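You operate a simulated robot arm through the tools that you are given. There is no shell and no other tool. Be economical: measure what you need, move in short steps, check, and stop when the job is done.

You run a simulated robot arm. Do the job below in one go: nothing can be reset, and whatever is moved stays where it is left.

Task
Put things in order on the top of the steel table with one drawer. At the end: the small orange valve block stands where the small beige tub (marked "5.7 %") stood; the small purple valve block stands where the small teal valve block stood; the small teal valve block stands on top of the cream pan; the small beige tub from the top of the steel table with one drawer stands where the small purple valve block stood; whatever was shut is shut again. Leave all else as you found it, and nothing knocked over.
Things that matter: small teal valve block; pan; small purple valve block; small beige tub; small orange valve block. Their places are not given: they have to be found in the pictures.

The check looks at the end state, three seconds after you hand in, the way a careful person would. Anything else that was tipped, shoved, dropped, spilled or broken makes it a failure.

Robot
A 7-joint arm with a two-finger parallel gripper, fixed in place. Base frame: the origin is at the foot of the arm, x ahead of it, y to its left, z up; the work surface is at about z = 860. Readings come in mm, rad, newtons and seconds.
With the tool pointing down near the work surface it reaches from about 240 to 680 mm from the base axis. Its first joint turns from -1.152 to 1.152 rad. Payload 2.4 kg.
The TCP is the grasp point between the finger pads, 30 mm short of the fingertips. In the tool frame z runs along the fingers and y along their closing line. The gripper opens to 94 mm. The fingers are 28 mm wide and 10 mm thick; the gripper's body (50 by 96 mm) begins 55 mm behind the TCP.
Orientation is told as [roll, pitch, yaw] about the base's x, y, z axes, in that order, counted from this pose: with the fingers straight down and closing along the base's y, the tool's x points along the base's -x, its y along +y and its z along -z.

Tools
- The arm moves only by the tool send_rows. Its argument "motion" is a list of rows, each an object (a shift or turn left out is 0, a gripper value left out holds the last) with "translation": the shift along the base's x, y, z in mm, a list of three; "delta_rot": the turn, a rotation vector about the base's x, y, z in rad, a list of three; "hand": the closure, from 0 (fully open) to 1 (shut). In form: [{"translation": [dx, dy, dz], "delta_rot": [ax, ay, az], "hand": hand}, ...]. A call has 1 to 12 rows; each row is the pose to reach, as a shift and turn from the pose commanded when the call began. A row lasts 0.2 s, in which the tool goes at most 50 mm and 0.15 rad; a call with a longer step from one row to the next is refused whole, and so is a gripper value outside its range. A pose out of reach is approached as far as the arm can. The call stops where the force on the tool passes 40 N (or 10 N more than at its start, if that is more) or the arm is blocked; 0.2 s more then pass. The fingers move at their own pace (about 153 mm/s each) and stop on an object; they squeeze with about 38 N. The grip force told is the motor's: it shows also when the fingers shut on nothing. Time passes only in rows, and 0.2 s behind the last, so rows that repeat a pose let the fingers close. It gives the time, the measured TCP pose, the force on the tool (base axes), the opening and the grip force at its end, in the units of the frame above (readings bear some noise).
- Cameras (640 x 400 px; columns grow to the right, rows downward): "scene" is fixed at [49.1, 470, 1460.1]; the picture's right is [-0.72, -0.70, 0.00], its down [-0.34, 0.34, -0.88] and it looks along [0.61, -0.63, -0.48] (base axes); focal length 341 px, centre (320, 200). "wrist" rides on the gripper at [-37, 0, -58] in the tool frame; the picture's right is [0.00, -1.00, 0.00], its down [0.97, 0.00, -0.24] and it looks along [0.24, 0.00, 0.97] (tool axes); focal length 218 px, centre (320, 200).
- camera(camera): a new picture of that camera. It takes no simulated time.
- point_at(camera, pixels): there is no depth. For up to 12 entries [column, row, z] of the newest picture of that camera ("zoom" is the newest enlarged one), the place [x, y] in the base frame at which the ray of that pixel passes the height z, good to about 2 mm, but the place of the scene camera against the robot may be out by one fixed shift of up to 12 mm in any direction. It takes no simulated time.
- close_up(camera, box): a new picture of the part [left, top, right, bottom] of that camera's present view, enlarged. It takes no simulated time.
- close_job(): hands the job in; it is judged then, once.

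Work in short steps. Measure before you move; look again where a grasp or a placing could have gone wrong, and mend it. You have 80 turns and 34 pictures in all, those below and enlarged ones among them. Open the gripper and draw the arm clear of the work before you hand the job in, unless the task says otherwise; then end with one line.

The tools are called after "Request:" by a JSON object that holds its "api" and its "payload". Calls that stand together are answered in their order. send_rows: Moves the arm, as the interface text tells. Its arguments: {"type":"object","properties":{"motion":{"type":"array"}},"required":["motion"]} The other tools are called the same way: camera (camera) takes a picture; point_at (camera, pixels) gives the place at which the rays of pixels pass given heights; close_up (camera, box) takes an enlarged picture of a part of a camera's view; close_job () hands the job in.

At the start:

```text
time: 0.0
eef_pos: [372.2, -115.2, 1193.7]
tcp_rot: [-0.001, 0.001, 0.002]
ft_force: [-0.5, 0.1, 0.2]
gripper_width: 94.0
finger_force: 0.1
```

scene: 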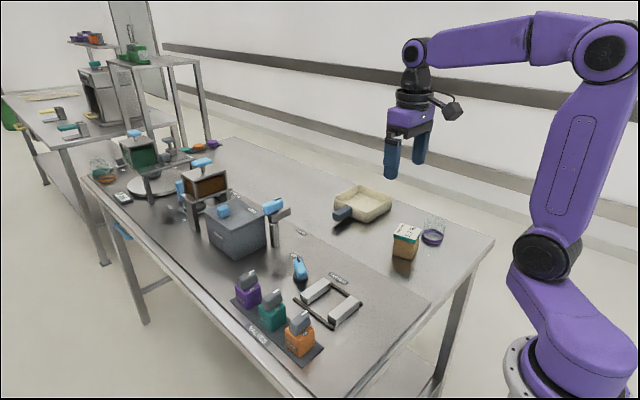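
wrist: 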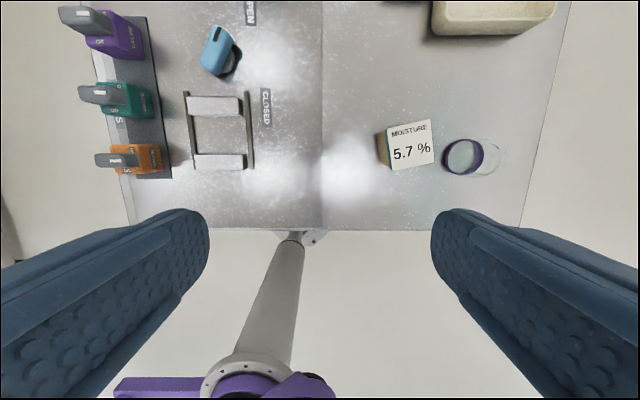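

The wrist view shows the three valve blocks on a dark strip at left, the tub "5.7 %" at (410,145), and the cream pan at top right. I'll take enlarged views for detail.

Request:
{"api": "close_up", "payload": {"camera": "scene", "box": [210, 240, 370, 370]}}

Request:
{"api": "close_up", "payload": {"camera": "scene", "box": [320, 170, 460, 270]}}

Request:
{"api": "close_up", "payload": {"camera": "wrist", "box": [40, 0, 280, 190]}}

```text
3.08 times, centred on (290, 305) of scene
```

zoom: 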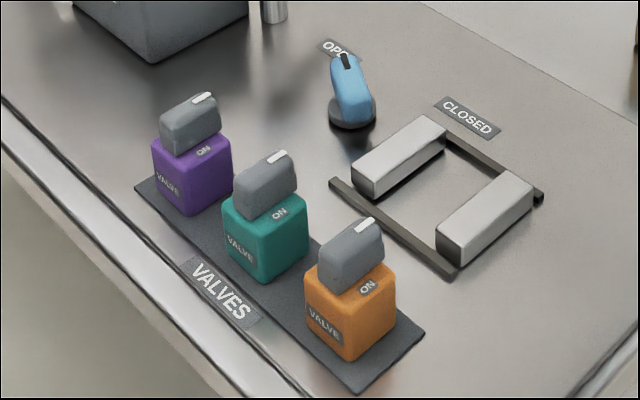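

```text
4.00 times, centred on (390, 220) of scene
```

zoom: 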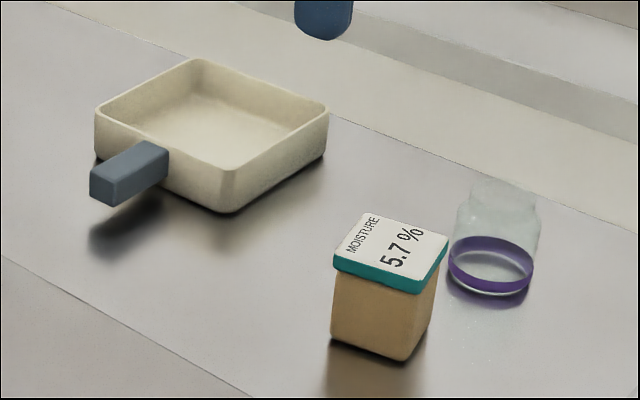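

```text
2.11 times, centred on (160, 95) of wrist
```

zoom: 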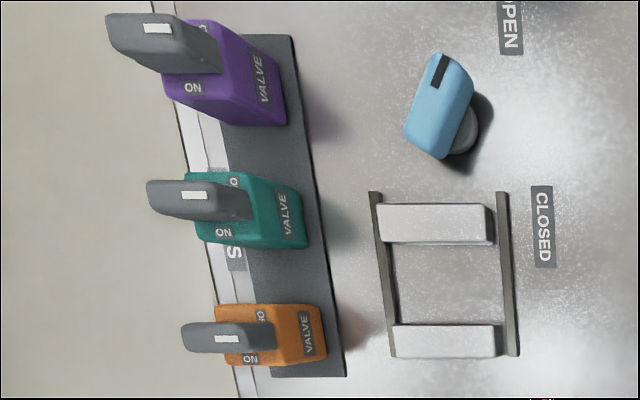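

I'll compute approximate places from the wrist view: strip corners, block feet and tops, tub, pan, at several heights.

Request:
{"api": "point_at", "payload": {"camera": "wrist", "pixels": [[162.4, 170.8, 863], [160, 144.8, 863], [153.5, 116, 863], [143, 57, 863], [116, 161, 940], [101, 94, 940], [83, 14, 940], [388, 130, 920], [432, 119, 920], [433, 163, 920], [391, 170, 920], [378, 133, 860]]}}

Request:
{"api": "point_at", "payload": {"camera": "scene", "pixels": [[299, 356, 863], [285, 342, 863], [315, 344, 863], [271, 330, 863], [247, 308, 863], [396, 230, 910], [406, 258, 860], [360, 219, 860], [343, 207, 860], [389, 195, 860], [366, 188, 900], [320, 346, 860]]}}

```text
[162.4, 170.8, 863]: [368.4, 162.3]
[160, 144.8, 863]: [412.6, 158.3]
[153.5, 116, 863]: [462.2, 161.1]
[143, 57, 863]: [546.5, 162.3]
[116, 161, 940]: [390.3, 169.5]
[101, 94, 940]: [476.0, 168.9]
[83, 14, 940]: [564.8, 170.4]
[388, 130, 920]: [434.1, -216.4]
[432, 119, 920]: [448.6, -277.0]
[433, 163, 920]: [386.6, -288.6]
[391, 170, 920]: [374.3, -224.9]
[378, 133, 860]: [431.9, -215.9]
```

```text
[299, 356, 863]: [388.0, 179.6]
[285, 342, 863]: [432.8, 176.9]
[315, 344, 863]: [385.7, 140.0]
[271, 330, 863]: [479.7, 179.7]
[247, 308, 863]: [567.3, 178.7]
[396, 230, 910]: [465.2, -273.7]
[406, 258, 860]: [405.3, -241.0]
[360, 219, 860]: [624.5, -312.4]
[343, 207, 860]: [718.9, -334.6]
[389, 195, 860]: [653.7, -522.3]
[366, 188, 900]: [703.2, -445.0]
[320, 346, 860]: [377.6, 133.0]
```

The blocks are about at x 390/477/565, y ≈180. I'll move the wrist camera over the blocks for a better view.

Request:
{"api": "send_rows", "payload": {"motion": [{"translation": [12, 45, 0]}, {"translation": [24, 90, 0]}, {"translation": [36, 135, 0]}, {"translation": [48, 180, 0]}, {"translation": [60, 225, 0]}, {"translation": [72, 270, -5]}, {"translation": [78, 295, -30]}, {"translation": [78, 295, -65]}, {"translation": [78, 295, -94]}]}}

Request:
{"api": "camera", "payload": {"camera": "wrist"}}

```text
time: 2.0
eef_pos: [451.5, 178.1, 1096.5]
tcp_rot: [0.002, 0.002, 0.0]
ft_force: [0.2, 1.0, 0.2]
gripper_width: 94.0
finger_force: 0.0
```

```text
28 pictures are left
```

wrist: 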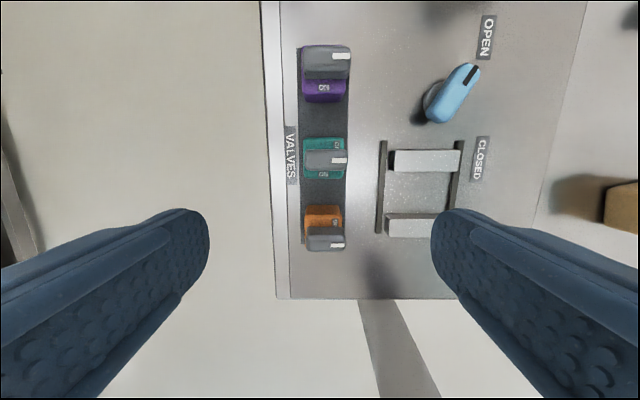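

Now the blocks are at (325,73), (324,158), (324,228). I'll zoom in for exact pixels.

Request:
{"api": "close_up", "payload": {"camera": "wrist", "box": [250, 30, 500, 260]}}

```text
1.74 times, centred on (375, 145) of wrist
```

zoom: 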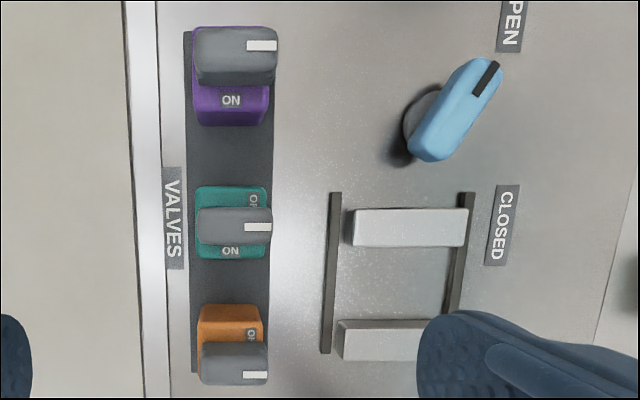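

Query several candidates at different heights to determine the blocks' sizes.

Request:
{"api": "point_at", "payload": {"camera": "zoom", "pixels": [[195, 223, 900], [270, 223, 900], [232, 188, 900], [232, 259, 900], [235, 226, 940], [235, 226, 960], [235, 55, 940], [235, 55, 960], [235, 363, 940], [235, 363, 960], [232, 126, 863], [232, 126, 900]]}}

Request:
{"api": "point_at", "payload": {"camera": "zoom", "pixels": [[232, 305, 900], [232, 305, 863], [185, 32, 862], [274, 32, 862], [190, 372, 862], [195, 40, 940], [277, 40, 940], [235, 28, 940], [235, 72, 940], [202, 385, 940], [268, 385, 940], [232, 385, 940]]}}

```text
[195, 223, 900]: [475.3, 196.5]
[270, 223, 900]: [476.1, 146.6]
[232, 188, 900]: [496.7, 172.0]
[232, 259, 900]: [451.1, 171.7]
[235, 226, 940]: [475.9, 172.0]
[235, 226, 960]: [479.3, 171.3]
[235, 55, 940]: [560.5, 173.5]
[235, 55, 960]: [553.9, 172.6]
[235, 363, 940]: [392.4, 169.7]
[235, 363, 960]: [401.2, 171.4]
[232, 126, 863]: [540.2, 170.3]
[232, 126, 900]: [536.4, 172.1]
```

```text
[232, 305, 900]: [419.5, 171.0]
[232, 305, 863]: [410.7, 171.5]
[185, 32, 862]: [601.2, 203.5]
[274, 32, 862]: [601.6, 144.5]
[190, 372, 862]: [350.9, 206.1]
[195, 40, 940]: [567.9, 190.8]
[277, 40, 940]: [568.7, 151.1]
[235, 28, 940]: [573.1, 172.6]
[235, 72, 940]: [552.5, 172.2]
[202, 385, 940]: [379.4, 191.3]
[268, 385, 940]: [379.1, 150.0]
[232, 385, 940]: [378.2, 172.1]
```

Blocks: knob top ≈940, body ≈48 mm wide, centres about x=391/475/560, y=171. Next I move to see the pan and tub from above.

Request:
{"api": "send_rows", "payload": {"motion": [{"translation": [0, -20, 40]}, {"translation": [5, -65, 60]}, {"translation": [10, -110, 60]}, {"translation": [15, -155, 60]}, {"translation": [20, -200, 60]}, {"translation": [25, -245, 60]}, {"translation": [30, -290, 60]}, {"translation": [30, -335, 60]}, {"translation": [30, -380, 60]}, {"translation": [30, -420, 60]}, {"translation": [30, -450, 60]}]}}

Request:
{"api": "camera", "payload": {"camera": "wrist"}}

```text
time: 4.4
eef_pos: [479.8, -271.3, 1160.4]
tcp_rot: [0.0, 0.0, 0.0]
ft_force: [0.2, 0.4, 0.4]
gripper_width: 94.0
finger_force: 0.1
```

```text
26 pictures are left
```

wrist: 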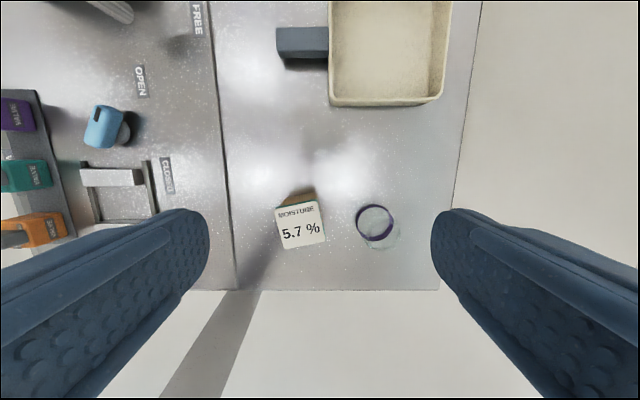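

Request:
{"api": "point_at", "payload": {"camera": "wrist", "pixels": [[330, 105, 890], [437, 103, 890], [450, 10, 890], [328, 10, 890], [277, 58, 890], [333, 95, 865], [276, 208, 920], [314, 201, 920], [325, 243, 920], [284, 249, 920], [277, 205, 860], [313, 190, 860]]}}

Request:
{"api": "point_at", "payload": {"camera": "wrist", "pixels": [[355, 222, 870], [375, 204, 870], [394, 222, 870], [375, 242, 870], [377, 250, 920], [402, 240, 920], [360, 240, 920], [437, 97, 900], [330, 105, 900]]}}

Request:
{"api": "close_up", "payload": {"camera": "wrist", "box": [250, 150, 430, 270]}}

Request:
{"api": "close_up", "payload": {"camera": "wrist", "box": [260, 0, 480, 130]}}

```text
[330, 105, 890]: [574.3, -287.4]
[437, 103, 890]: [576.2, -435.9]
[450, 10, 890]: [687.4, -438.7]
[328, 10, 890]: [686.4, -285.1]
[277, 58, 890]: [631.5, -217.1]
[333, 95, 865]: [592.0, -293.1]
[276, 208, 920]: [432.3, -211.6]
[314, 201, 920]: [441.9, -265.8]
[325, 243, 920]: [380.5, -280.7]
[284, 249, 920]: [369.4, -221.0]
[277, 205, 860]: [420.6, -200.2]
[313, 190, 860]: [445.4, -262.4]
```

```text
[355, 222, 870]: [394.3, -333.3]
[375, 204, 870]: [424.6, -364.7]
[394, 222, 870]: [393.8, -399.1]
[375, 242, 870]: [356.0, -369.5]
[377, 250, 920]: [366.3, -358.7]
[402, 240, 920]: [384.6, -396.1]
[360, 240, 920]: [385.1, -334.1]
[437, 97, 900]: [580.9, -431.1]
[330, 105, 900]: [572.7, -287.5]
```

```text
3.33 times, centred on (340, 210) of wrist
```

zoom: 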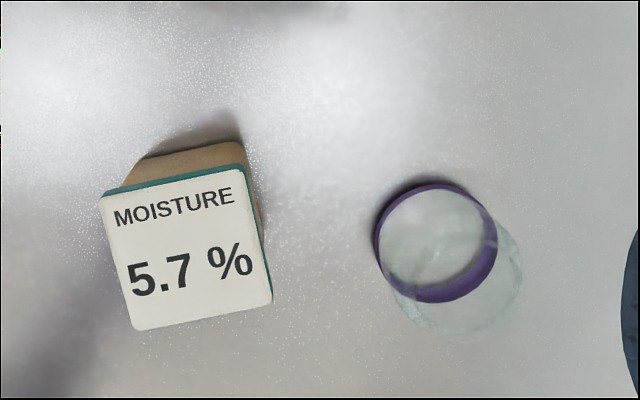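

```text
2.91 times, centred on (370, 65) of wrist
```

zoom: 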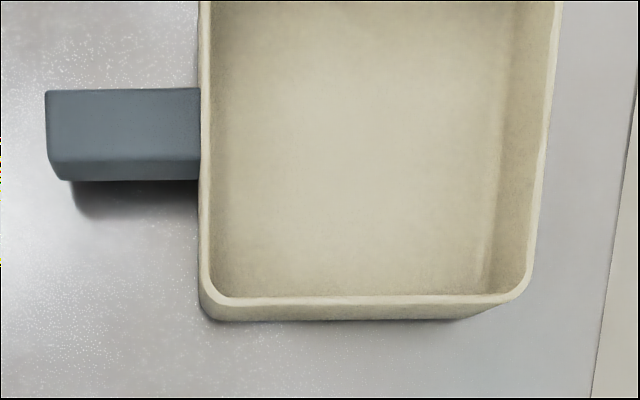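

The pan's near edge is x≈577, y −287…−432, so its near part is at the edge of reach. I test the reach above the pan with empty fingers above the rim.

Request:
{"api": "send_rows", "payload": {"motion": [{"translation": [25, -10, -40]}, {"translation": [50, -25, -80]}, {"translation": [75, -40, -115]}, {"translation": [100, -55, -145]}, {"translation": [125, -65, -175]}, {"translation": [140, -75, -205]}, {"translation": [140, -75, -205]}]}}

Request:
{"api": "camera", "payload": {"camera": "scene"}}

Request:
{"api": "camera", "payload": {"camera": "wrist"}}

```text
time: 6.0
eef_pos: [606.8, -339.7, 954.3]
tcp_rot: [0.001, 0.001, 0.0]
ft_force: [0.1, -0.1, -0.5]
gripper_width: 94.0
finger_force: 0.0
out of reach, approached as far as the arm can: row 6, 7
```

```text
23 pictures are left
```

scene: 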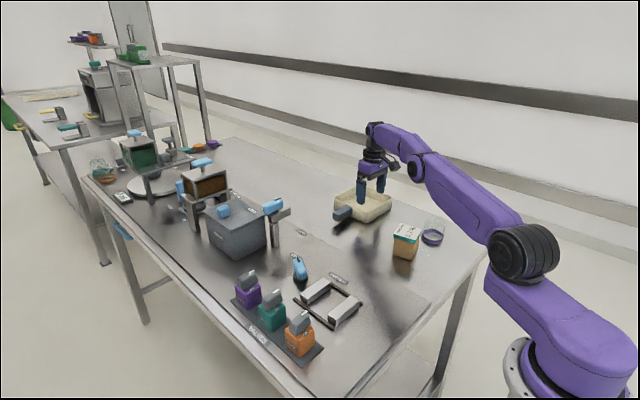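

```text
22 pictures are left
```

wrist: 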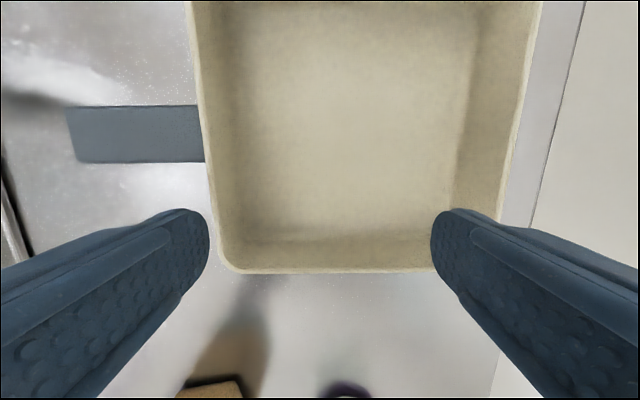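

Reach is ~695 mm with the tool straight down. I read the pan's rim and floor positions here.

Request:
{"api": "point_at", "payload": {"camera": "wrist", "pixels": [[225, 272, 895], [440, 272, 895], [209, 200, 895], [235, 235, 866], [440, 235, 866], [455, 150, 866], [235, 100, 866], [505, 200, 895], [67, 135, 890], [205, 108, 885], [205, 160, 885], [240, 272, 900]]}}

```text
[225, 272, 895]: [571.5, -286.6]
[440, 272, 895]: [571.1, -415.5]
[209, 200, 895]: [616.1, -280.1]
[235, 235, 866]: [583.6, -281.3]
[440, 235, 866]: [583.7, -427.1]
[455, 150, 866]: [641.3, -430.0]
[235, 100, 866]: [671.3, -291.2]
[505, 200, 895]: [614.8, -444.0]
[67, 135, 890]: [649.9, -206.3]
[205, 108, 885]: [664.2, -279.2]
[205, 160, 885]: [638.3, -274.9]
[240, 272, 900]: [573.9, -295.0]
```

Pan outer is roughly x 572–730, y −280…−442; target about (628,−348), needing a ~0.3 rad outward tilt. Grasp teal with that same tilt. Raise and travel to the teal block first.

Request:
{"api": "send_rows", "payload": {"motion": [{"translation": [-15, 5, 45]}, {"translation": [-30, 30, 85]}, {"translation": [-45, 70, 110]}, {"translation": [-60, 115, 115]}, {"translation": [-75, 160, 115]}, {"translation": [-90, 205, 115]}, {"translation": [-105, 250, 115]}, {"translation": [-120, 295, 115]}, {"translation": [-130, 342, 115]}, {"translation": [-135, 390, 115]}, {"translation": [-137, 438, 115]}, {"translation": [-137, 487, 115]}]}}

```text
time: 8.6
eef_pos: [467.5, 147.9, 1068.3]
tcp_rot: [0.0, 0.001, 0.0]
ft_force: [0.8, -0.6, 0.1]
gripper_width: 94.0
finger_force: 0.0
```

Now at (467,148,1068). Tilt −0.3 about y and centre over teal, then check with a wrist picture.

Request:
{"api": "send_rows", "payload": {"motion": [{"translation": [2.5, 12, -20], "delta_rot": [0, -0.15, 0]}, {"translation": [2.5, 23.6, -50], "delta_rot": [0, -0.3, 0]}, {"translation": [2.5, 23.6, -68], "delta_rot": [0, -0.3, 0]}]}}

Request:
{"api": "camera", "payload": {"camera": "wrist"}}

```text
time: 9.4
eef_pos: [470.3, 170.4, 999.5]
tcp_rot: [0.001, -0.299, -0.003]
ft_force: [-0.5, 0.3, -0.2]
gripper_width: 94.1
finger_force: 0.0
```

```text
21 pictures are left
```

wrist: 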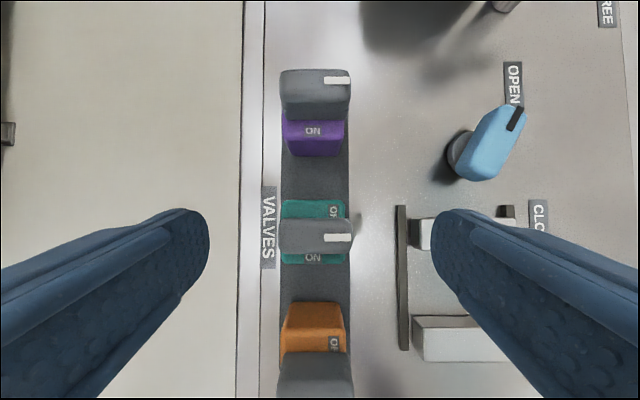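

Teal is centred; the frame's dark bar at (403,280) might be near the right finger. Measure it and the teal knob/body.

Request:
{"api": "point_at", "payload": {"camera": "wrist", "pixels": [[396, 207, 870], [398, 350, 870], [412, 230, 880], [412, 320, 880], [350, 220, 863], [318, 220, 940], [318, 255, 940], [280, 237, 940], [355, 237, 940], [318, 200, 908], [318, 264, 908], [318, 302, 908]]}}

```text
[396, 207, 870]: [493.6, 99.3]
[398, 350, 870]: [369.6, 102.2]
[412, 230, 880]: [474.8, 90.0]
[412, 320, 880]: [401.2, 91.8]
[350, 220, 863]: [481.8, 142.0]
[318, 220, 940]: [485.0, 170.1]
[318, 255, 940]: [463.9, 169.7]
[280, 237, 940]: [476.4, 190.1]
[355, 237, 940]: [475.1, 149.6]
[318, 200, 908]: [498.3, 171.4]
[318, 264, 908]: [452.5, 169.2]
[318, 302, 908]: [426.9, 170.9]
```

Bar at y≤102 leaves clearance. Descend to z≈902 with ~75 mm opening and close.

Request:
{"api": "send_rows", "payload": {"motion": [{"translation": [0.5, 0, -35], "hand": 0.2}, {"translation": [0.5, 0, -70], "hand": 0.2}, {"translation": [0.5, 0, -97], "hand": 0.2}, {"translation": [0.5, 0, -97], "hand": 0.2}, {"translation": [0.5, 0, -97], "hand": 1}, {"translation": [0.5, 0, -97], "hand": 1}, {"translation": [0.5, 0, -97], "hand": 1}]}}

```text
time: 11.0
eef_pos: [469.2, 169.0, 904.6]
tcp_rot: [0.0, -0.302, 0.0]
ft_force: [-0.4, -0.1, 0.8]
gripper_width: 48.4
finger_force: 37.6
```

Gripped at 48.4 mm. Lift straight up and look.

Request:
{"api": "send_rows", "payload": {"motion": [{"translation": [0, 0, 20]}, {"translation": [0, 0, 60]}, {"translation": [0, 0, 110]}, {"translation": [0, 0, 140]}]}}

Request:
{"api": "camera", "payload": {"camera": "scene"}}

```text
time: 12.0
eef_pos: [470.6, 167.8, 1043.9]
tcp_rot: [0.0, -0.298, 0.0]
ft_force: [-0.1, 0.3, -1.8]
gripper_width: 48.2
finger_force: 38.8
```

```text
20 pictures are left
```

scene: 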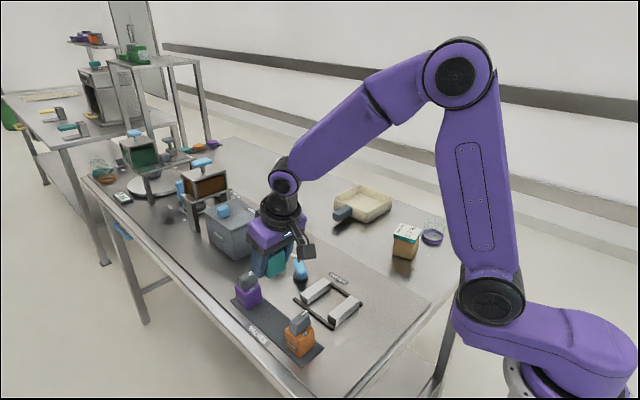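

Teal is held. Travel in −y first, then out toward the pan.

Request:
{"api": "send_rows", "payload": {"motion": [{"translation": [0, -48, 0]}, {"translation": [0, -96, 0]}, {"translation": [0, -144, 0]}, {"translation": [0, -192, 0]}, {"translation": [5, -240, 0]}, {"translation": [15, -286, 0]}, {"translation": [30, -332, 0]}, {"translation": [45, -378, 0]}, {"translation": [65, -420, 0]}, {"translation": [90, -460, 0]}, {"translation": [115, -490, 0]}, {"translation": [150, -516, 0]}]}}

Request:
{"api": "camera", "payload": {"camera": "wrist"}}

```text
time: 14.6
eef_pos: [620.3, -345.9, 1043.5]
tcp_rot: [0.002, -0.298, -0.001]
ft_force: [0.1, 0.0, -1.1]
gripper_width: 48.3
finger_force: 38.1
```

```text
19 pictures are left
```

wrist: 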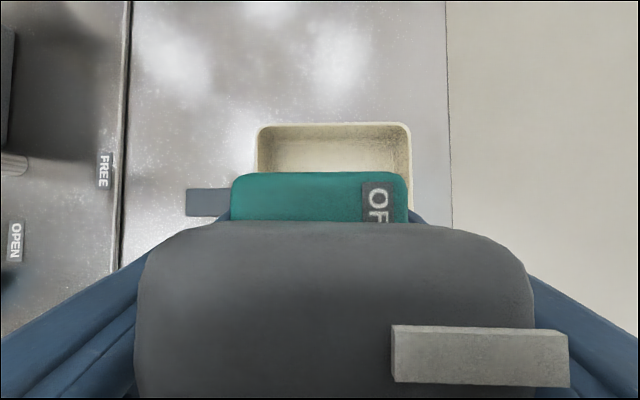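

Check the pan's far rim position from this view.

Request:
{"api": "point_at", "payload": {"camera": "wrist", "pixels": [[270, 123, 897], [400, 123, 897], [254, 150, 897], [412, 150, 897], [186, 200, 888], [330, 130, 897]]}}

```text
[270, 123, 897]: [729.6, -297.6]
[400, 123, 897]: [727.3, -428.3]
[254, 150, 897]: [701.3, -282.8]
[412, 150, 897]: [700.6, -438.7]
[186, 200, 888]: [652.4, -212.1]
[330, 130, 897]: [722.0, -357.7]
```

Pan centre ≈(650,−361). Move to (630,−353) and descend to z≈935, checking reach.

Request:
{"api": "send_rows", "payload": {"motion": [{"translation": [5, -4, -35]}, {"translation": [10, -7, -70]}, {"translation": [10, -7, -105]}, {"translation": [10, -7, -108]}]}}

```text
time: 15.6
eef_pos: [631.3, -354.7, 936.7]
tcp_rot: [0.0, -0.3, 0.001]
ft_force: [-0.6, 0.2, -1.3]
gripper_width: 48.3
finger_force: 38.1
```

Reachable. Lower gently in small steps until contact.

Request:
{"api": "send_rows", "payload": {"motion": [{"translation": [0, 0, -10]}, {"translation": [0, 0, -18]}, {"translation": [0, 0, -22]}, {"translation": [0, 0, -24]}, {"translation": [0, 0, -26]}, {"translation": [0, 0, -27]}]}}

```text
time: 17.0
eef_pos: [632.0, -352.6, 908.5]
tcp_rot: [0.0, -0.298, 0.0]
ft_force: [0.8, 0.2, -1.2]
gripper_width: 48.0
finger_force: 38.2
```

Request:
{"api": "send_rows", "payload": {"motion": [{"translation": [0, 0, -1]}, {"translation": [0, 0, -2]}, {"translation": [0, 0, -3]}, {"translation": [0, 0, -3]}]}}

Request:
{"api": "close_up", "payload": {"camera": "scene", "box": [310, 140, 450, 240]}}

```text
time: 18.0
eef_pos: [630.8, -353.5, 907.2]
tcp_rot: [0.001, -0.301, 0.0]
ft_force: [0.2, 0.1, -0.8]
gripper_width: 48.3
finger_force: 38.0
```

```text
4.00 times, centred on (380, 190) of scene
```

zoom: 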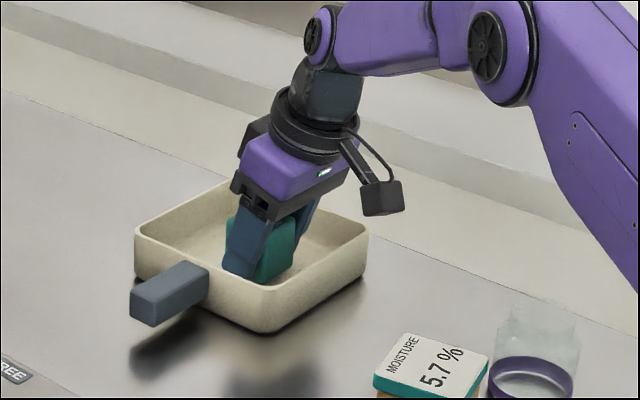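

No contact yet; keep lowering.

Request:
{"api": "send_rows", "payload": {"motion": [{"translation": [0, 0, -1]}, {"translation": [0, 0, -2]}, {"translation": [0, 0, -3]}, {"translation": [0, 0, -4]}, {"translation": [0, 0, -4]}]}}

```text
time: 19.2
eef_pos: [631.1, -354.5, 901.8]
tcp_rot: [0.0, -0.299, 0.0]
ft_force: [-0.5, -0.6, -1.4]
gripper_width: 48.2
finger_force: 37.8
```

Request:
{"api": "send_rows", "payload": {"motion": [{"translation": [0, 0, -1]}, {"translation": [0, 0, -2]}, {"translation": [0, 0, -3]}, {"translation": [0, 0, -3]}]}}

```text
time: 20.2
eef_pos: [630.5, -353.0, 900.0]
tcp_rot: [-0.002, -0.3, 0.001]
ft_force: [-0.9, 0.0, 0.2]
gripper_width: 48.0
finger_force: 38.2
```

The z force rose to 0.2, maybe touching; go 2 mm more.

Request:
{"api": "send_rows", "payload": {"motion": [{"translation": [0, 0, -1]}, {"translation": [0, 0, -2]}, {"translation": [0, 0, -2]}]}}

```text
time: 21.0
eef_pos: [632.4, -353.6, 898.9]
tcp_rot: [-0.002, -0.304, 0.0]
ft_force: [-4.2, 0.0, 16.6]
gripper_width: 48.3
finger_force: 37.5
```

Contact. Back off 1 mm, open partially, then withdraw along the tool axis direction (up).

Request:
{"api": "send_rows", "payload": {"motion": [{"translation": [0, 0, 1], "hand": 1}, {"translation": [0, 0, 1], "hand": 0.25}, {"translation": [0, 0, 1], "hand": 0.25}, {"translation": [0, 0, 20], "hand": 0.25}, {"translation": [-5, 0, 60], "hand": 0.25}, {"translation": [-10, 0, 105], "hand": 0.25}, {"translation": [-20, 0, 150], "hand": 0.25}]}}

Request:
{"api": "close_up", "payload": {"camera": "scene", "box": [310, 140, 450, 240]}}

```text
time: 22.6
eef_pos: [609.1, -353.5, 1046.3]
tcp_rot: [0.001, -0.3, 0.0]
ft_force: [-0.2, 0.3, 0.2]
gripper_width: 70.6
finger_force: 0.1
```

```text
4.00 times, centred on (380, 190) of scene
```

zoom: 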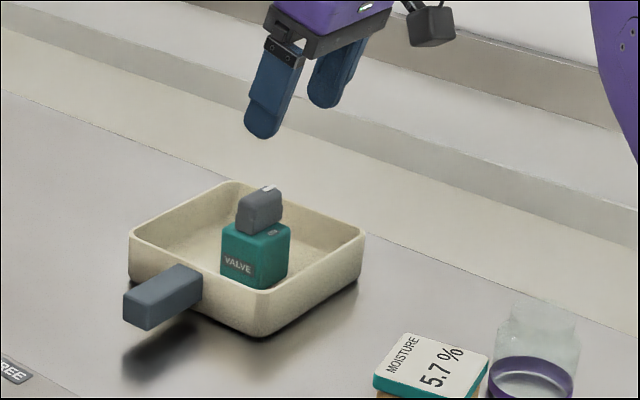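

Teal stands in the pan. Now untilt and travel to the purple block.

Request:
{"api": "send_rows", "payload": {"motion": [{"translation": [-40, 20, 5], "delta_rot": [0, 0.1, 0]}, {"translation": [-75, 50, 5], "delta_rot": [0, 0.2, 0]}, {"translation": [-85, 95, 5], "delta_rot": [0, 0.3, 0]}, {"translation": [-85, 143, 5], "delta_rot": [0, 0.3, 0]}, {"translation": [-85, 191, 5], "delta_rot": [0, 0.3, 0]}, {"translation": [-85, 239, 5], "delta_rot": [0, 0.3, 0]}, {"translation": [-85, 287, 5], "delta_rot": [0, 0.3, 0]}, {"translation": [-80, 335, 5], "delta_rot": [0, 0.3, 0]}, {"translation": [-70, 382, 5], "delta_rot": [0, 0.3, 0]}, {"translation": [-60, 430, 5], "delta_rot": [0, 0.3, 0]}, {"translation": [-50, 478, 5], "delta_rot": [0, 0.3, 0]}, {"translation": [-48, 523, 0], "delta_rot": [0, 0.3, 0]}]}}

Request:
{"api": "camera", "payload": {"camera": "wrist"}}

```text
time: 25.2
eef_pos: [559.2, 168.6, 1045.6]
tcp_rot: [0.0, -0.001, 0.0]
ft_force: [-0.2, -0.2, -0.6]
gripper_width: 70.7
finger_force: 0.1
```

```text
16 pictures are left
```

wrist: 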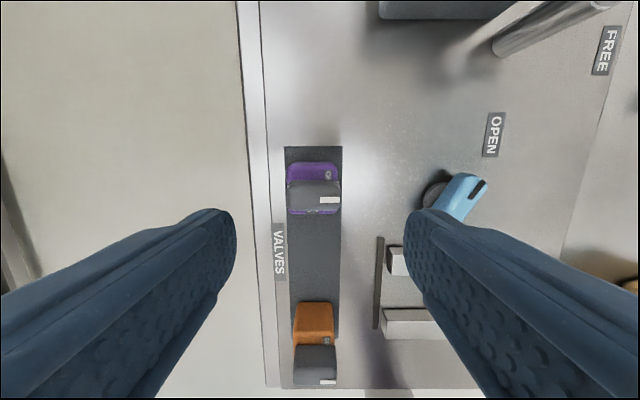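

Measure purple's centre and the blue knob's position relative to the right finger's path.

Request:
{"api": "point_at", "payload": {"camera": "wrist", "pixels": [[313, 180, 940], [313, 211, 940], [285, 197, 940], [341, 197, 940], [313, 163, 908], [313, 214, 908], [423, 190, 862], [412, 205, 900], [412, 205, 880], [313, 147, 863], [313, 322, 908], [313, 302, 908]]}}

```text
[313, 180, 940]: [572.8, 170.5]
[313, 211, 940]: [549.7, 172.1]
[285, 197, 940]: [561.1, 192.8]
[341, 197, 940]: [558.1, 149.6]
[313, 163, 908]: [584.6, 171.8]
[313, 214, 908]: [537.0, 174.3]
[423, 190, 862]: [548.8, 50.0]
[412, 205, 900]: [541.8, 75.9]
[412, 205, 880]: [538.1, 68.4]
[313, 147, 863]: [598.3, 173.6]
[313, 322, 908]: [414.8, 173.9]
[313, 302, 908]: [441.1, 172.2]
```

Purple centre ≈(561,171.5); the surroundings are clear. Descend and grip.

Request:
{"api": "send_rows", "payload": {"motion": [{"translation": [1, 2.5, -45], "hand": 0.2}, {"translation": [1, 2.5, -90], "hand": 0.2}, {"translation": [1, 2.5, -130], "hand": 0.2}, {"translation": [1, 2.5, -143], "hand": 0.2}, {"translation": [1, 2.5, -143], "hand": 1}, {"translation": [1, 2.5, -143], "hand": 1}, {"translation": [1, 2.5, -143], "hand": 1}]}}

```text
time: 26.8
eef_pos: [562.8, 171.8, 902.8]
tcp_rot: [0.0, 0.0, -0.002]
ft_force: [0.3, 0.6, 0.6]
gripper_width: 48.3
finger_force: 38.2
```

Gripped. Lift 50, shift −86 in x to teal's place, lower back to the same height minus nothing.

Request:
{"api": "send_rows", "payload": {"motion": [{"translation": [0, 0, 25]}, {"translation": [0, 0, 50]}, {"translation": [-40, -1, 50]}, {"translation": [-86, -1.5, 50]}, {"translation": [-86, -1.5, 30]}, {"translation": [-86, -1.5, 12]}, {"translation": [-86, -1.5, 5]}, {"translation": [-86, -1.5, 2]}, {"translation": [-86, -1.5, 1]}]}}

```text
time: 28.8
eef_pos: [477.3, 171.0, 906.5]
tcp_rot: [0.001, 0.001, 0.0]
ft_force: [0.3, 0.0, -2.4]
gripper_width: 47.8
finger_force: 37.9
```

Request:
{"api": "send_rows", "payload": {"motion": [{"translation": [0, 0, -1]}, {"translation": [0, 0, -2]}, {"translation": [0, 0, -2]}]}}

```text
time: 29.6
eef_pos: [478.1, 171.0, 904.3]
tcp_rot: [-0.002, 0.001, -0.001]
ft_force: [-0.3, -0.4, 2.1]
gripper_width: 48.0
finger_force: 38.0
```

Touching. Release and rise.

Request:
{"api": "send_rows", "payload": {"motion": [{"translation": [0, 0, -0.5], "hand": 1}, {"translation": [0, 0, 0], "hand": 0.2}, {"translation": [0, 0, 0], "hand": 0.2}, {"translation": [0, 0, 40], "hand": 0.2}, {"translation": [0, 0, 85], "hand": 0.2}, {"translation": [0, 0, 130], "hand": 0.2}, {"translation": [0, 0, 170], "hand": 0.2}]}}

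Request:
{"api": "camera", "payload": {"camera": "wrist"}}

```text
time: 31.2
eef_pos: [475.2, 167.8, 1075.3]
tcp_rot: [0.0, 0.001, -0.001]
ft_force: [1.5, -0.2, -0.5]
gripper_width: 75.4
finger_force: 0.0
```

```text
15 pictures are left
```

wrist: 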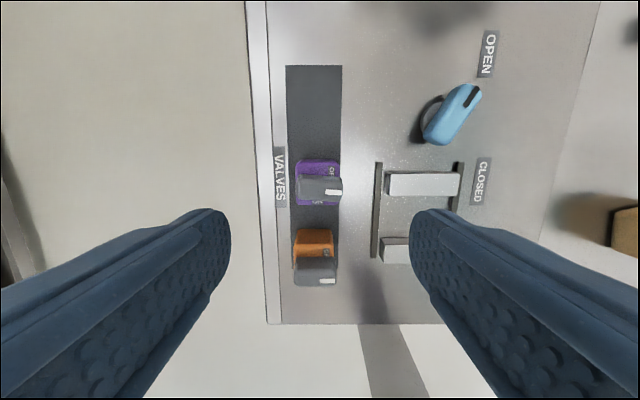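

Purple is placed well. Go over to the tub (≈(411,−246), yaw ≈ +0.2).

Request:
{"api": "send_rows", "payload": {"motion": [{"translation": [-7, -46, 0], "hand": 0.1}, {"translation": [-14, -92, 0]}, {"translation": [-21, -138, 0]}, {"translation": [-28, -184, 0]}, {"translation": [-35, -230, 0]}, {"translation": [-42, -276, 0]}, {"translation": [-49, -322, 0]}, {"translation": [-56, -368, 0], "delta_rot": [0, 0, 0.1]}, {"translation": [-64, -414, 0], "delta_rot": [0, 0, 0.2]}, {"translation": [-64, -414, -30], "delta_rot": [0, 0, 0.2]}]}}

Request:
{"api": "camera", "payload": {"camera": "wrist"}}

```text
time: 33.4
eef_pos: [414.5, -244.5, 1044.7]
tcp_rot: [-0.001, 0.002, 0.2]
ft_force: [0.3, -0.6, -0.7]
gripper_width: 84.4
finger_force: 0.0
```

```text
14 pictures are left
```

wrist: 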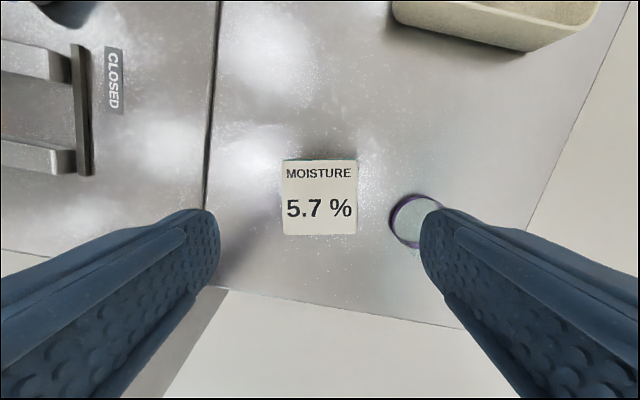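

Lid (282–357, 160–235) is aligned with the gripper. Measure its centre and the jar's edge.

Request:
{"api": "point_at", "payload": {"camera": "wrist", "pixels": [[282, 160, 932], [357, 160, 932], [357, 235, 932], [283, 235, 932], [320, 197, 932], [389, 220, 870], [395, 205, 870]]}}

Request:
{"api": "close_up", "payload": {"camera": "wrist", "box": [250, 130, 450, 260]}}

```text
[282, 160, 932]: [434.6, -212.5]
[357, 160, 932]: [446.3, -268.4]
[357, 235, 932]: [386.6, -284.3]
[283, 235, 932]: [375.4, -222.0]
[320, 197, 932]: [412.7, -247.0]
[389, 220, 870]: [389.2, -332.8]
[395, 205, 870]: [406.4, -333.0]
```

```text
3.08 times, centred on (350, 195) of wrist
```

zoom: 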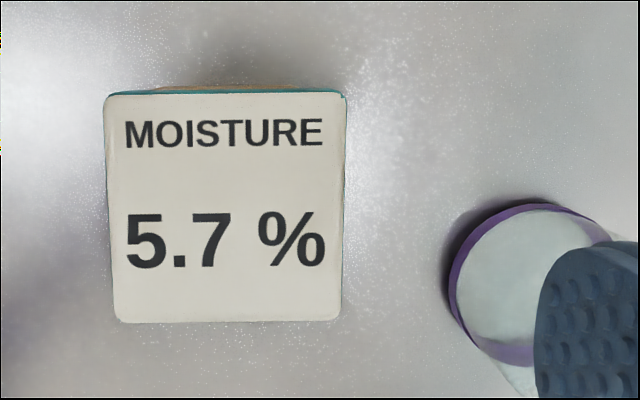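

Tub centre ≈(412,−247). Descend to z≈898 with ~78 mm opening and close.

Request:
{"api": "send_rows", "payload": {"motion": [{"translation": [-2.5, -2.5, -40], "hand": 0.17}, {"translation": [-2.5, -2.5, -85], "hand": 0.17}, {"translation": [-2.5, -2.5, -125], "hand": 0.17}, {"translation": [-2.5, -2.5, -147], "hand": 0.17}, {"translation": [-2.5, -2.5, -147], "hand": 1}, {"translation": [-2.5, -2.5, -147], "hand": 1}, {"translation": [-2.5, -2.5, -147], "hand": 1}]}}

```text
time: 35.0
eef_pos: [413.1, -246.8, 897.7]
tcp_rot: [-0.002, 0.001, 0.2]
ft_force: [-3.4, 0.5, 11.8]
gripper_width: 63.9
finger_force: 38.6
```

Width 63.9 and 11.8 N upward are odd; look before lifting.

Request:
{"api": "close_up", "payload": {"camera": "scene", "box": [340, 180, 480, 280]}}

Request:
{"api": "camera", "payload": {"camera": "wrist"}}

```text
4.00 times, centred on (410, 230) of scene
```

zoom: 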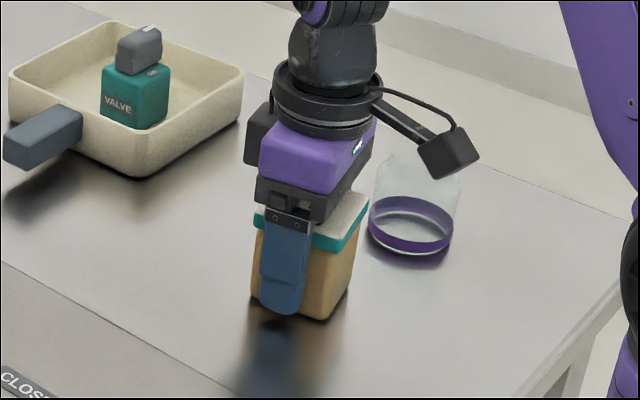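

```text
11 pictures are left
```

wrist: 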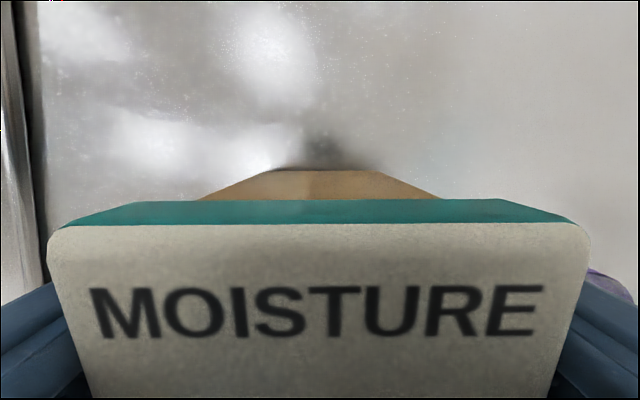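

The fingers hold the teal lid rim (64 mm). I lift by 3 mm to see how the force changes.

Request:
{"api": "send_rows", "payload": {"motion": [{"translation": [0, 0, 1], "hand": 1}, {"translation": [0, 0, 3]}, {"translation": [0, 0, 3]}]}}

```text
time: 35.8
eef_pos: [412.2, -245.8, 900.3]
tcp_rot: [0.001, -0.001, 0.201]
ft_force: [-0.8, 0.4, -2.1]
gripper_width: 64.1
finger_force: 38.2
```

Force −2.1 N suggests it's being carried. Lift 25 mm more and look.

Request:
{"api": "send_rows", "payload": {"motion": [{"translation": [0, 0, 10]}, {"translation": [0, 0, 25]}, {"translation": [0, 0, 25]}]}}

Request:
{"api": "close_up", "payload": {"camera": "scene", "box": [340, 180, 480, 280]}}

```text
time: 36.6
eef_pos: [410.6, -243.7, 925.5]
tcp_rot: [0.001, 0.001, 0.202]
ft_force: [0.9, -0.8, -2.3]
gripper_width: 63.8
finger_force: 37.9
```

```text
4.00 times, centred on (410, 230) of scene
```

zoom: 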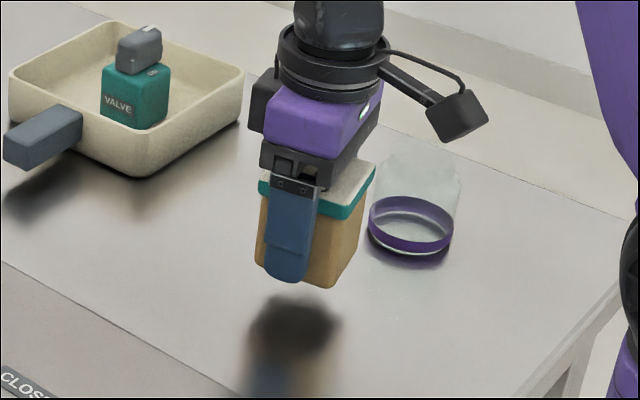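

The whole tub hangs upright. Raise, travel to the purple block's former place and turn back −0.2.

Request:
{"api": "send_rows", "payload": {"motion": [{"translation": [0, 0, 45]}, {"translation": [0, 0, 90]}, {"translation": [0, 25, 125]}, {"translation": [5, 72, 125], "delta_rot": [0, 0, -0.05]}, {"translation": [10, 120, 125], "delta_rot": [0, 0, -0.1]}, {"translation": [15, 167, 125], "delta_rot": [0, 0, -0.15]}, {"translation": [25, 214, 125], "delta_rot": [0, 0, -0.2]}, {"translation": [40, 260, 125], "delta_rot": [0, 0, -0.2]}, {"translation": [60, 305, 125], "delta_rot": [0, 0, -0.2]}, {"translation": [85, 347, 125], "delta_rot": [0, 0, -0.2]}, {"translation": [115, 386, 125], "delta_rot": [0, 0, -0.2]}, {"translation": [148, 417, 125], "delta_rot": [0, 0, -0.2]}]}}

```text
time: 39.2
eef_pos: [558.2, 175.1, 1047.9]
tcp_rot: [0.0, 0.002, -0.002]
ft_force: [0.3, -0.5, -1.8]
gripper_width: 63.9
finger_force: 37.5
```

Centre the last mm and descend to ≈910.

Request:
{"api": "send_rows", "payload": {"motion": [{"translation": [2, -2, -45]}, {"translation": [2, -2, -90]}, {"translation": [2, -2, -125]}, {"translation": [2, -2, -137]}, {"translation": [2, -2, -137]}]}}

```text
time: 40.4
eef_pos: [559.8, 168.5, 914.6]
tcp_rot: [0.0, 0.0, 0.001]
ft_force: [0.6, -0.9, -1.7]
gripper_width: 64.0
finger_force: 38.3
```

Request:
{"api": "send_rows", "payload": {"motion": [{"translation": [0.5, 1, -4]}, {"translation": [0.5, 1, -7]}, {"translation": [0.5, 1, -8]}, {"translation": [0.5, 1, -9]}, {"translation": [0.5, 1, -9]}]}}

```text
time: 41.6
eef_pos: [562.0, 169.8, 906.5]
tcp_rot: [0.002, -0.003, 0.001]
ft_force: [-1.9, -4.3, 29.5]
gripper_width: 64.0
finger_force: 39.1
```

Contact at 29 N; back off 1.5 mm, then release with small opening and rise.

Request:
{"api": "send_rows", "payload": {"motion": [{"translation": [0, 0, 1.5], "hand": 1}, {"translation": [0, 0, 1.5], "hand": 1}]}}

```text
time: 42.2
eef_pos: [562.8, 170.5, 905.9]
tcp_rot: [0.002, -0.003, -0.001]
ft_force: [6.4, -1.1, 14.9]
gripper_width: 64.0
finger_force: 38.3
```

Request:
{"api": "send_rows", "payload": {"motion": [{"translation": [0, 0, 1.3], "hand": 1}, {"translation": [0, 0, 1.3], "hand": 0.15}, {"translation": [0, 0, 1.3], "hand": 0.15}, {"translation": [0, 0, 30], "hand": 0.15}, {"translation": [0, 0, 75], "hand": 0.15}, {"translation": [0, 0, 120], "hand": 0.15}, {"translation": [-40, 0, 140], "hand": 0.15}]}}

Request:
{"api": "camera", "payload": {"camera": "wrist"}}

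Request:
{"api": "close_up", "payload": {"camera": "scene", "box": [200, 220, 360, 370]}}

```text
time: 43.8
eef_pos: [522.5, 172.5, 1045.6]
tcp_rot: [0.001, -0.001, 0.0]
ft_force: [0.0, 0.4, -0.2]
gripper_width: 79.9
finger_force: 0.0
```

```text
9 pictures are left
```

wrist: 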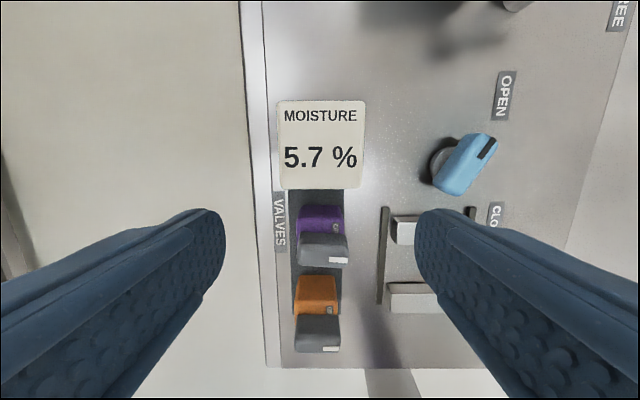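

```text
2.67 times, centred on (280, 295) of scene
```

zoom: 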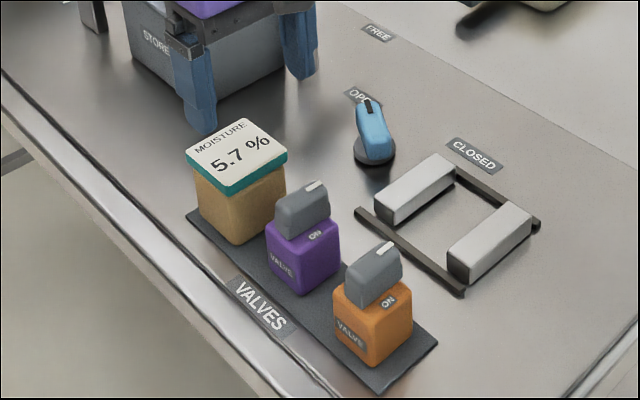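

Tub stands well at purple's former place. Move over the orange block and measure.

Request:
{"api": "send_rows", "payload": {"motion": [{"translation": [-45, 0, 0], "hand": 0.2}, {"translation": [-90, 0, 0]}, {"translation": [-131, -1, 0]}, {"translation": [-131, -1, 0]}]}}

Request:
{"api": "camera", "payload": {"camera": "wrist"}}

```text
time: 44.8
eef_pos: [393.0, 171.0, 1045.6]
tcp_rot: [0.001, -0.001, 0.0]
ft_force: [-0.3, 0.7, -1.1]
gripper_width: 75.2
finger_force: 0.1
```

```text
7 pictures are left
```

wrist: 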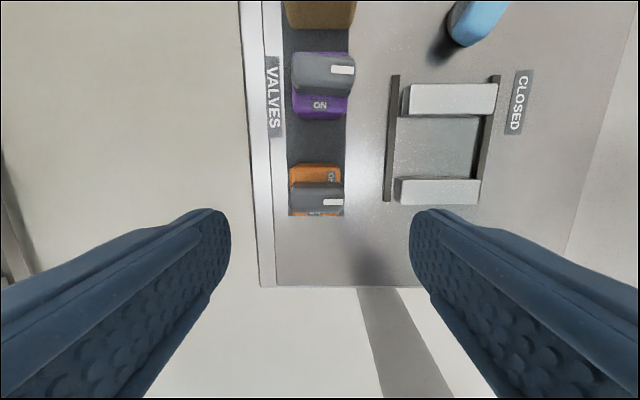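

Request:
{"api": "point_at", "payload": {"camera": "wrist", "pixels": [[316, 182, 940], [316, 212, 940], [289, 198, 940], [343, 198, 940], [316, 164, 908], [316, 216, 908], [384, 150, 870], [398, 190, 880]]}}

```text
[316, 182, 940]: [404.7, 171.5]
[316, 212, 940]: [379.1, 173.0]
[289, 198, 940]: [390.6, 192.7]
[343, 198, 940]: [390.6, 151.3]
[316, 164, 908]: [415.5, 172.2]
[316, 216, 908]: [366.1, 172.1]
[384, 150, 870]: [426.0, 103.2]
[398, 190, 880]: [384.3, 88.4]
```

Orange centre ≈(391,172). Descend, grip and lift a bit.

Request:
{"api": "send_rows", "payload": {"motion": [{"translation": [-2, 1, -45], "hand": 0.2}, {"translation": [-2, 1, -90]}, {"translation": [-2, 1, -130]}, {"translation": [-2, 1, -142]}, {"translation": [-2, 1, -142], "hand": 1}, {"translation": [-2, 1, -142], "hand": 1}, {"translation": [-2, 1, -142], "hand": 1}, {"translation": [-2, 1, -110], "hand": 1}, {"translation": [-2, 1, -65], "hand": 1}, {"translation": [-2, 1, -20], "hand": 1}, {"translation": [-2, 1, 0], "hand": 1}]}}

```text
time: 47.2
eef_pos: [388.5, 171.3, 1044.2]
tcp_rot: [0.0, 0.001, -0.001]
ft_force: [-1.1, -0.7, -2.3]
gripper_width: 48.4
finger_force: 37.4
```

Orange is held (48.4 mm). Carry to the tub's former place (412,−247), yaw +0.2.

Request:
{"api": "send_rows", "payload": {"motion": [{"translation": [2, -42, 0]}, {"translation": [4, -84, 0]}, {"translation": [6, -126, 0]}, {"translation": [8, -168, 0]}, {"translation": [10, -210, 0]}, {"translation": [12, -252, 0], "delta_rot": [0, 0, 0.05]}, {"translation": [14, -294, 0], "delta_rot": [0, 0, 0.1]}, {"translation": [16, -336, 0], "delta_rot": [0, 0, 0.15]}, {"translation": [19, -378, 0], "delta_rot": [0, 0, 0.2]}, {"translation": [21.5, -419, 0], "delta_rot": [0, 0, 0.2]}, {"translation": [21.5, -419, -45], "delta_rot": [0, 0, 0.2]}, {"translation": [21.5, -419, -90], "delta_rot": [0, 0, 0.2]}]}}

```text
time: 49.8
eef_pos: [408.3, -249.3, 955.3]
tcp_rot: [0.001, 0.0, 0.198]
ft_force: [0.4, 0.6, -1.8]
gripper_width: 48.4
finger_force: 38.3
```

Request:
{"api": "send_rows", "payload": {"motion": [{"translation": [2, 1, -30]}, {"translation": [2, 1, -45]}, {"translation": [2, 1, -50]}, {"translation": [2, 1, -51]}, {"translation": [2, 1, -51]}]}}

```text
time: 51.0
eef_pos: [412.5, -247.6, 904.9]
tcp_rot: [0.0, 0.001, 0.201]
ft_force: [-0.3, 0.0, -2.8]
gripper_width: 48.5
finger_force: 38.0
```

Position is right; lower in 1 mm steps toward contact.

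Request:
{"api": "send_rows", "payload": {"motion": [{"translation": [0, 0, -1.5]}, {"translation": [0, 0, -3]}, {"translation": [0, 0, -4]}, {"translation": [0, 0, -4]}]}}

```text
time: 52.0
eef_pos: [411.7, -246.8, 900.3]
tcp_rot: [0.0, 0.0, 0.201]
ft_force: [-0.6, 1.0, -1.9]
gripper_width: 48.3
finger_force: 38.6
```

Request:
{"api": "send_rows", "payload": {"motion": [{"translation": [0, 0, -1]}, {"translation": [0, 0, -2]}, {"translation": [0, 0, -2]}]}}

```text
time: 52.8
eef_pos: [413.2, -247.2, 898.4]
tcp_rot: [0.001, 0.0, 0.2]
ft_force: [-0.1, 0.9, -1.0]
gripper_width: 48.3
finger_force: 38.1
```

Request:
{"api": "send_rows", "payload": {"motion": [{"translation": [0, 0, -1]}, {"translation": [0, 0, -1]}]}}

```text
time: 53.4
eef_pos: [412.2, -247.7, 897.3]
tcp_rot: [0.0, 0.0, 0.202]
ft_force: [0.4, -0.3, -1.9]
gripper_width: 48.1
finger_force: 38.6
```

Request:
{"api": "send_rows", "payload": {"motion": [{"translation": [0, 0, -1]}, {"translation": [0, 0, -1.5]}, {"translation": [0, 0, -1.5]}]}}

```text
time: 54.2
eef_pos: [412.3, -248.0, 895.5]
tcp_rot: [-0.002, 0.0, 0.201]
ft_force: [-0.3, 0.0, -2.0]
gripper_width: 48.2
finger_force: 38.2
```

The tub's contact heights suggest the strip is ~8 mm thick, so contact is near 895. Continue.

Request:
{"api": "send_rows", "payload": {"motion": [{"translation": [0, 0, -1]}, {"translation": [0, 0, -1]}]}}

```text
time: 54.8
eef_pos: [411.7, -248.8, 894.4]
tcp_rot: [0.0, 0.001, 0.202]
ft_force: [0.6, -0.1, -1.9]
gripper_width: 48.4
finger_force: 38.0
```

Request:
{"api": "send_rows", "payload": {"motion": [{"translation": [0, 0, -1]}, {"translation": [0, 0, -1]}]}}

Request:
{"api": "close_up", "payload": {"camera": "scene", "box": [370, 210, 450, 270]}}

```text
time: 55.4
eef_pos: [412.8, -247.6, 893.5]
tcp_rot: [0.001, -0.001, 0.199]
ft_force: [0.3, 0.0, -2.1]
gripper_width: 48.0
finger_force: 38.2
```

```text
6.67 times, centred on (410, 240) of scene
```

zoom: 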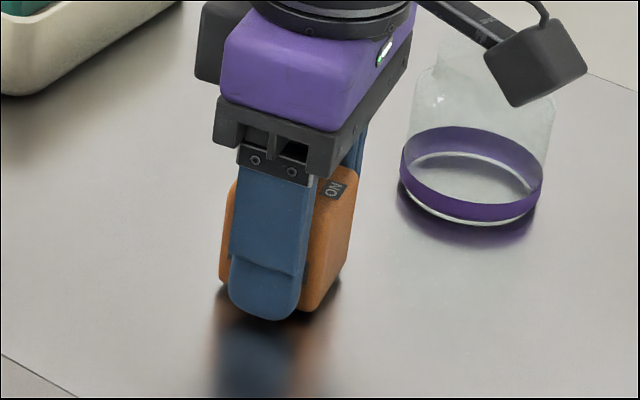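

Request:
{"api": "send_rows", "payload": {"motion": [{"translation": [0, 0, -0.7]}, {"translation": [0, 0, -1.2]}, {"translation": [0, 0, -1.2]}]}}

```text
time: 56.2
eef_pos: [412.1, -248.6, 892.6]
tcp_rot: [0.001, 0.0, 0.2]
ft_force: [0.5, -0.5, -1.9]
gripper_width: 48.3
finger_force: 38.3
```

Request:
{"api": "send_rows", "payload": {"motion": [{"translation": [0, 0, -0.6]}, {"translation": [0, 0, -1]}, {"translation": [0, 0, -1]}]}}

```text
time: 57.0
eef_pos: [412.1, -248.0, 891.9]
tcp_rot: [0.001, 0.001, 0.198]
ft_force: [-3.2, -2.6, 9.7]
gripper_width: 48.4
finger_force: 38.1
```

Contact (9.7 N). Ease 0.5 mm, open, and rise.

Request:
{"api": "send_rows", "payload": {"motion": [{"translation": [0, 0, 0.5], "hand": 1}, {"translation": [0, 0, 0.5], "hand": 0.25}, {"translation": [0, 0, 0.5], "hand": 0.25}, {"translation": [0, 0, 40], "hand": 0.25}, {"translation": [0, 0, 85], "hand": 0.25}, {"translation": [0, 0, 130], "hand": 0.25}, {"translation": [0, 0, 175], "hand": 0.25}, {"translation": [-20, 40, 210], "hand": 0}, {"translation": [-40, 80, 240], "hand": 0}]}}

Request:
{"api": "camera", "payload": {"camera": "wrist"}}

Request:
{"api": "camera", "payload": {"camera": "scene"}}

```text
refused: row 8 steps farther than a row can; nothing moved
```

```text
5 pictures are left
```

wrist: 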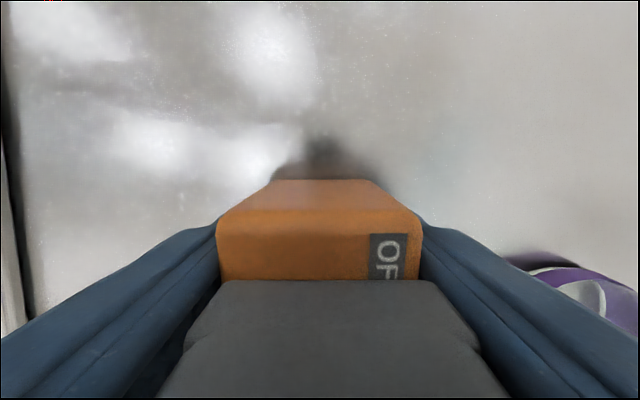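

```text
4 pictures are left
```

scene: 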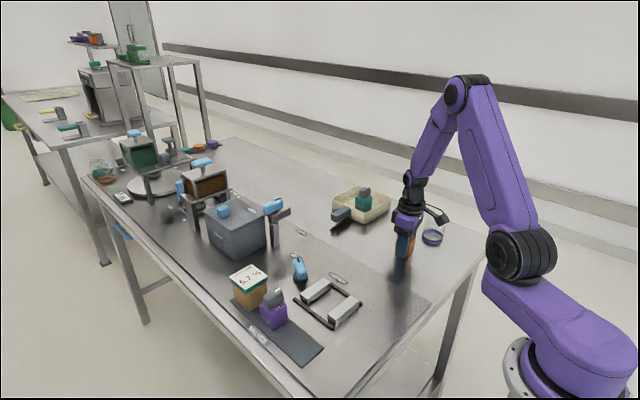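

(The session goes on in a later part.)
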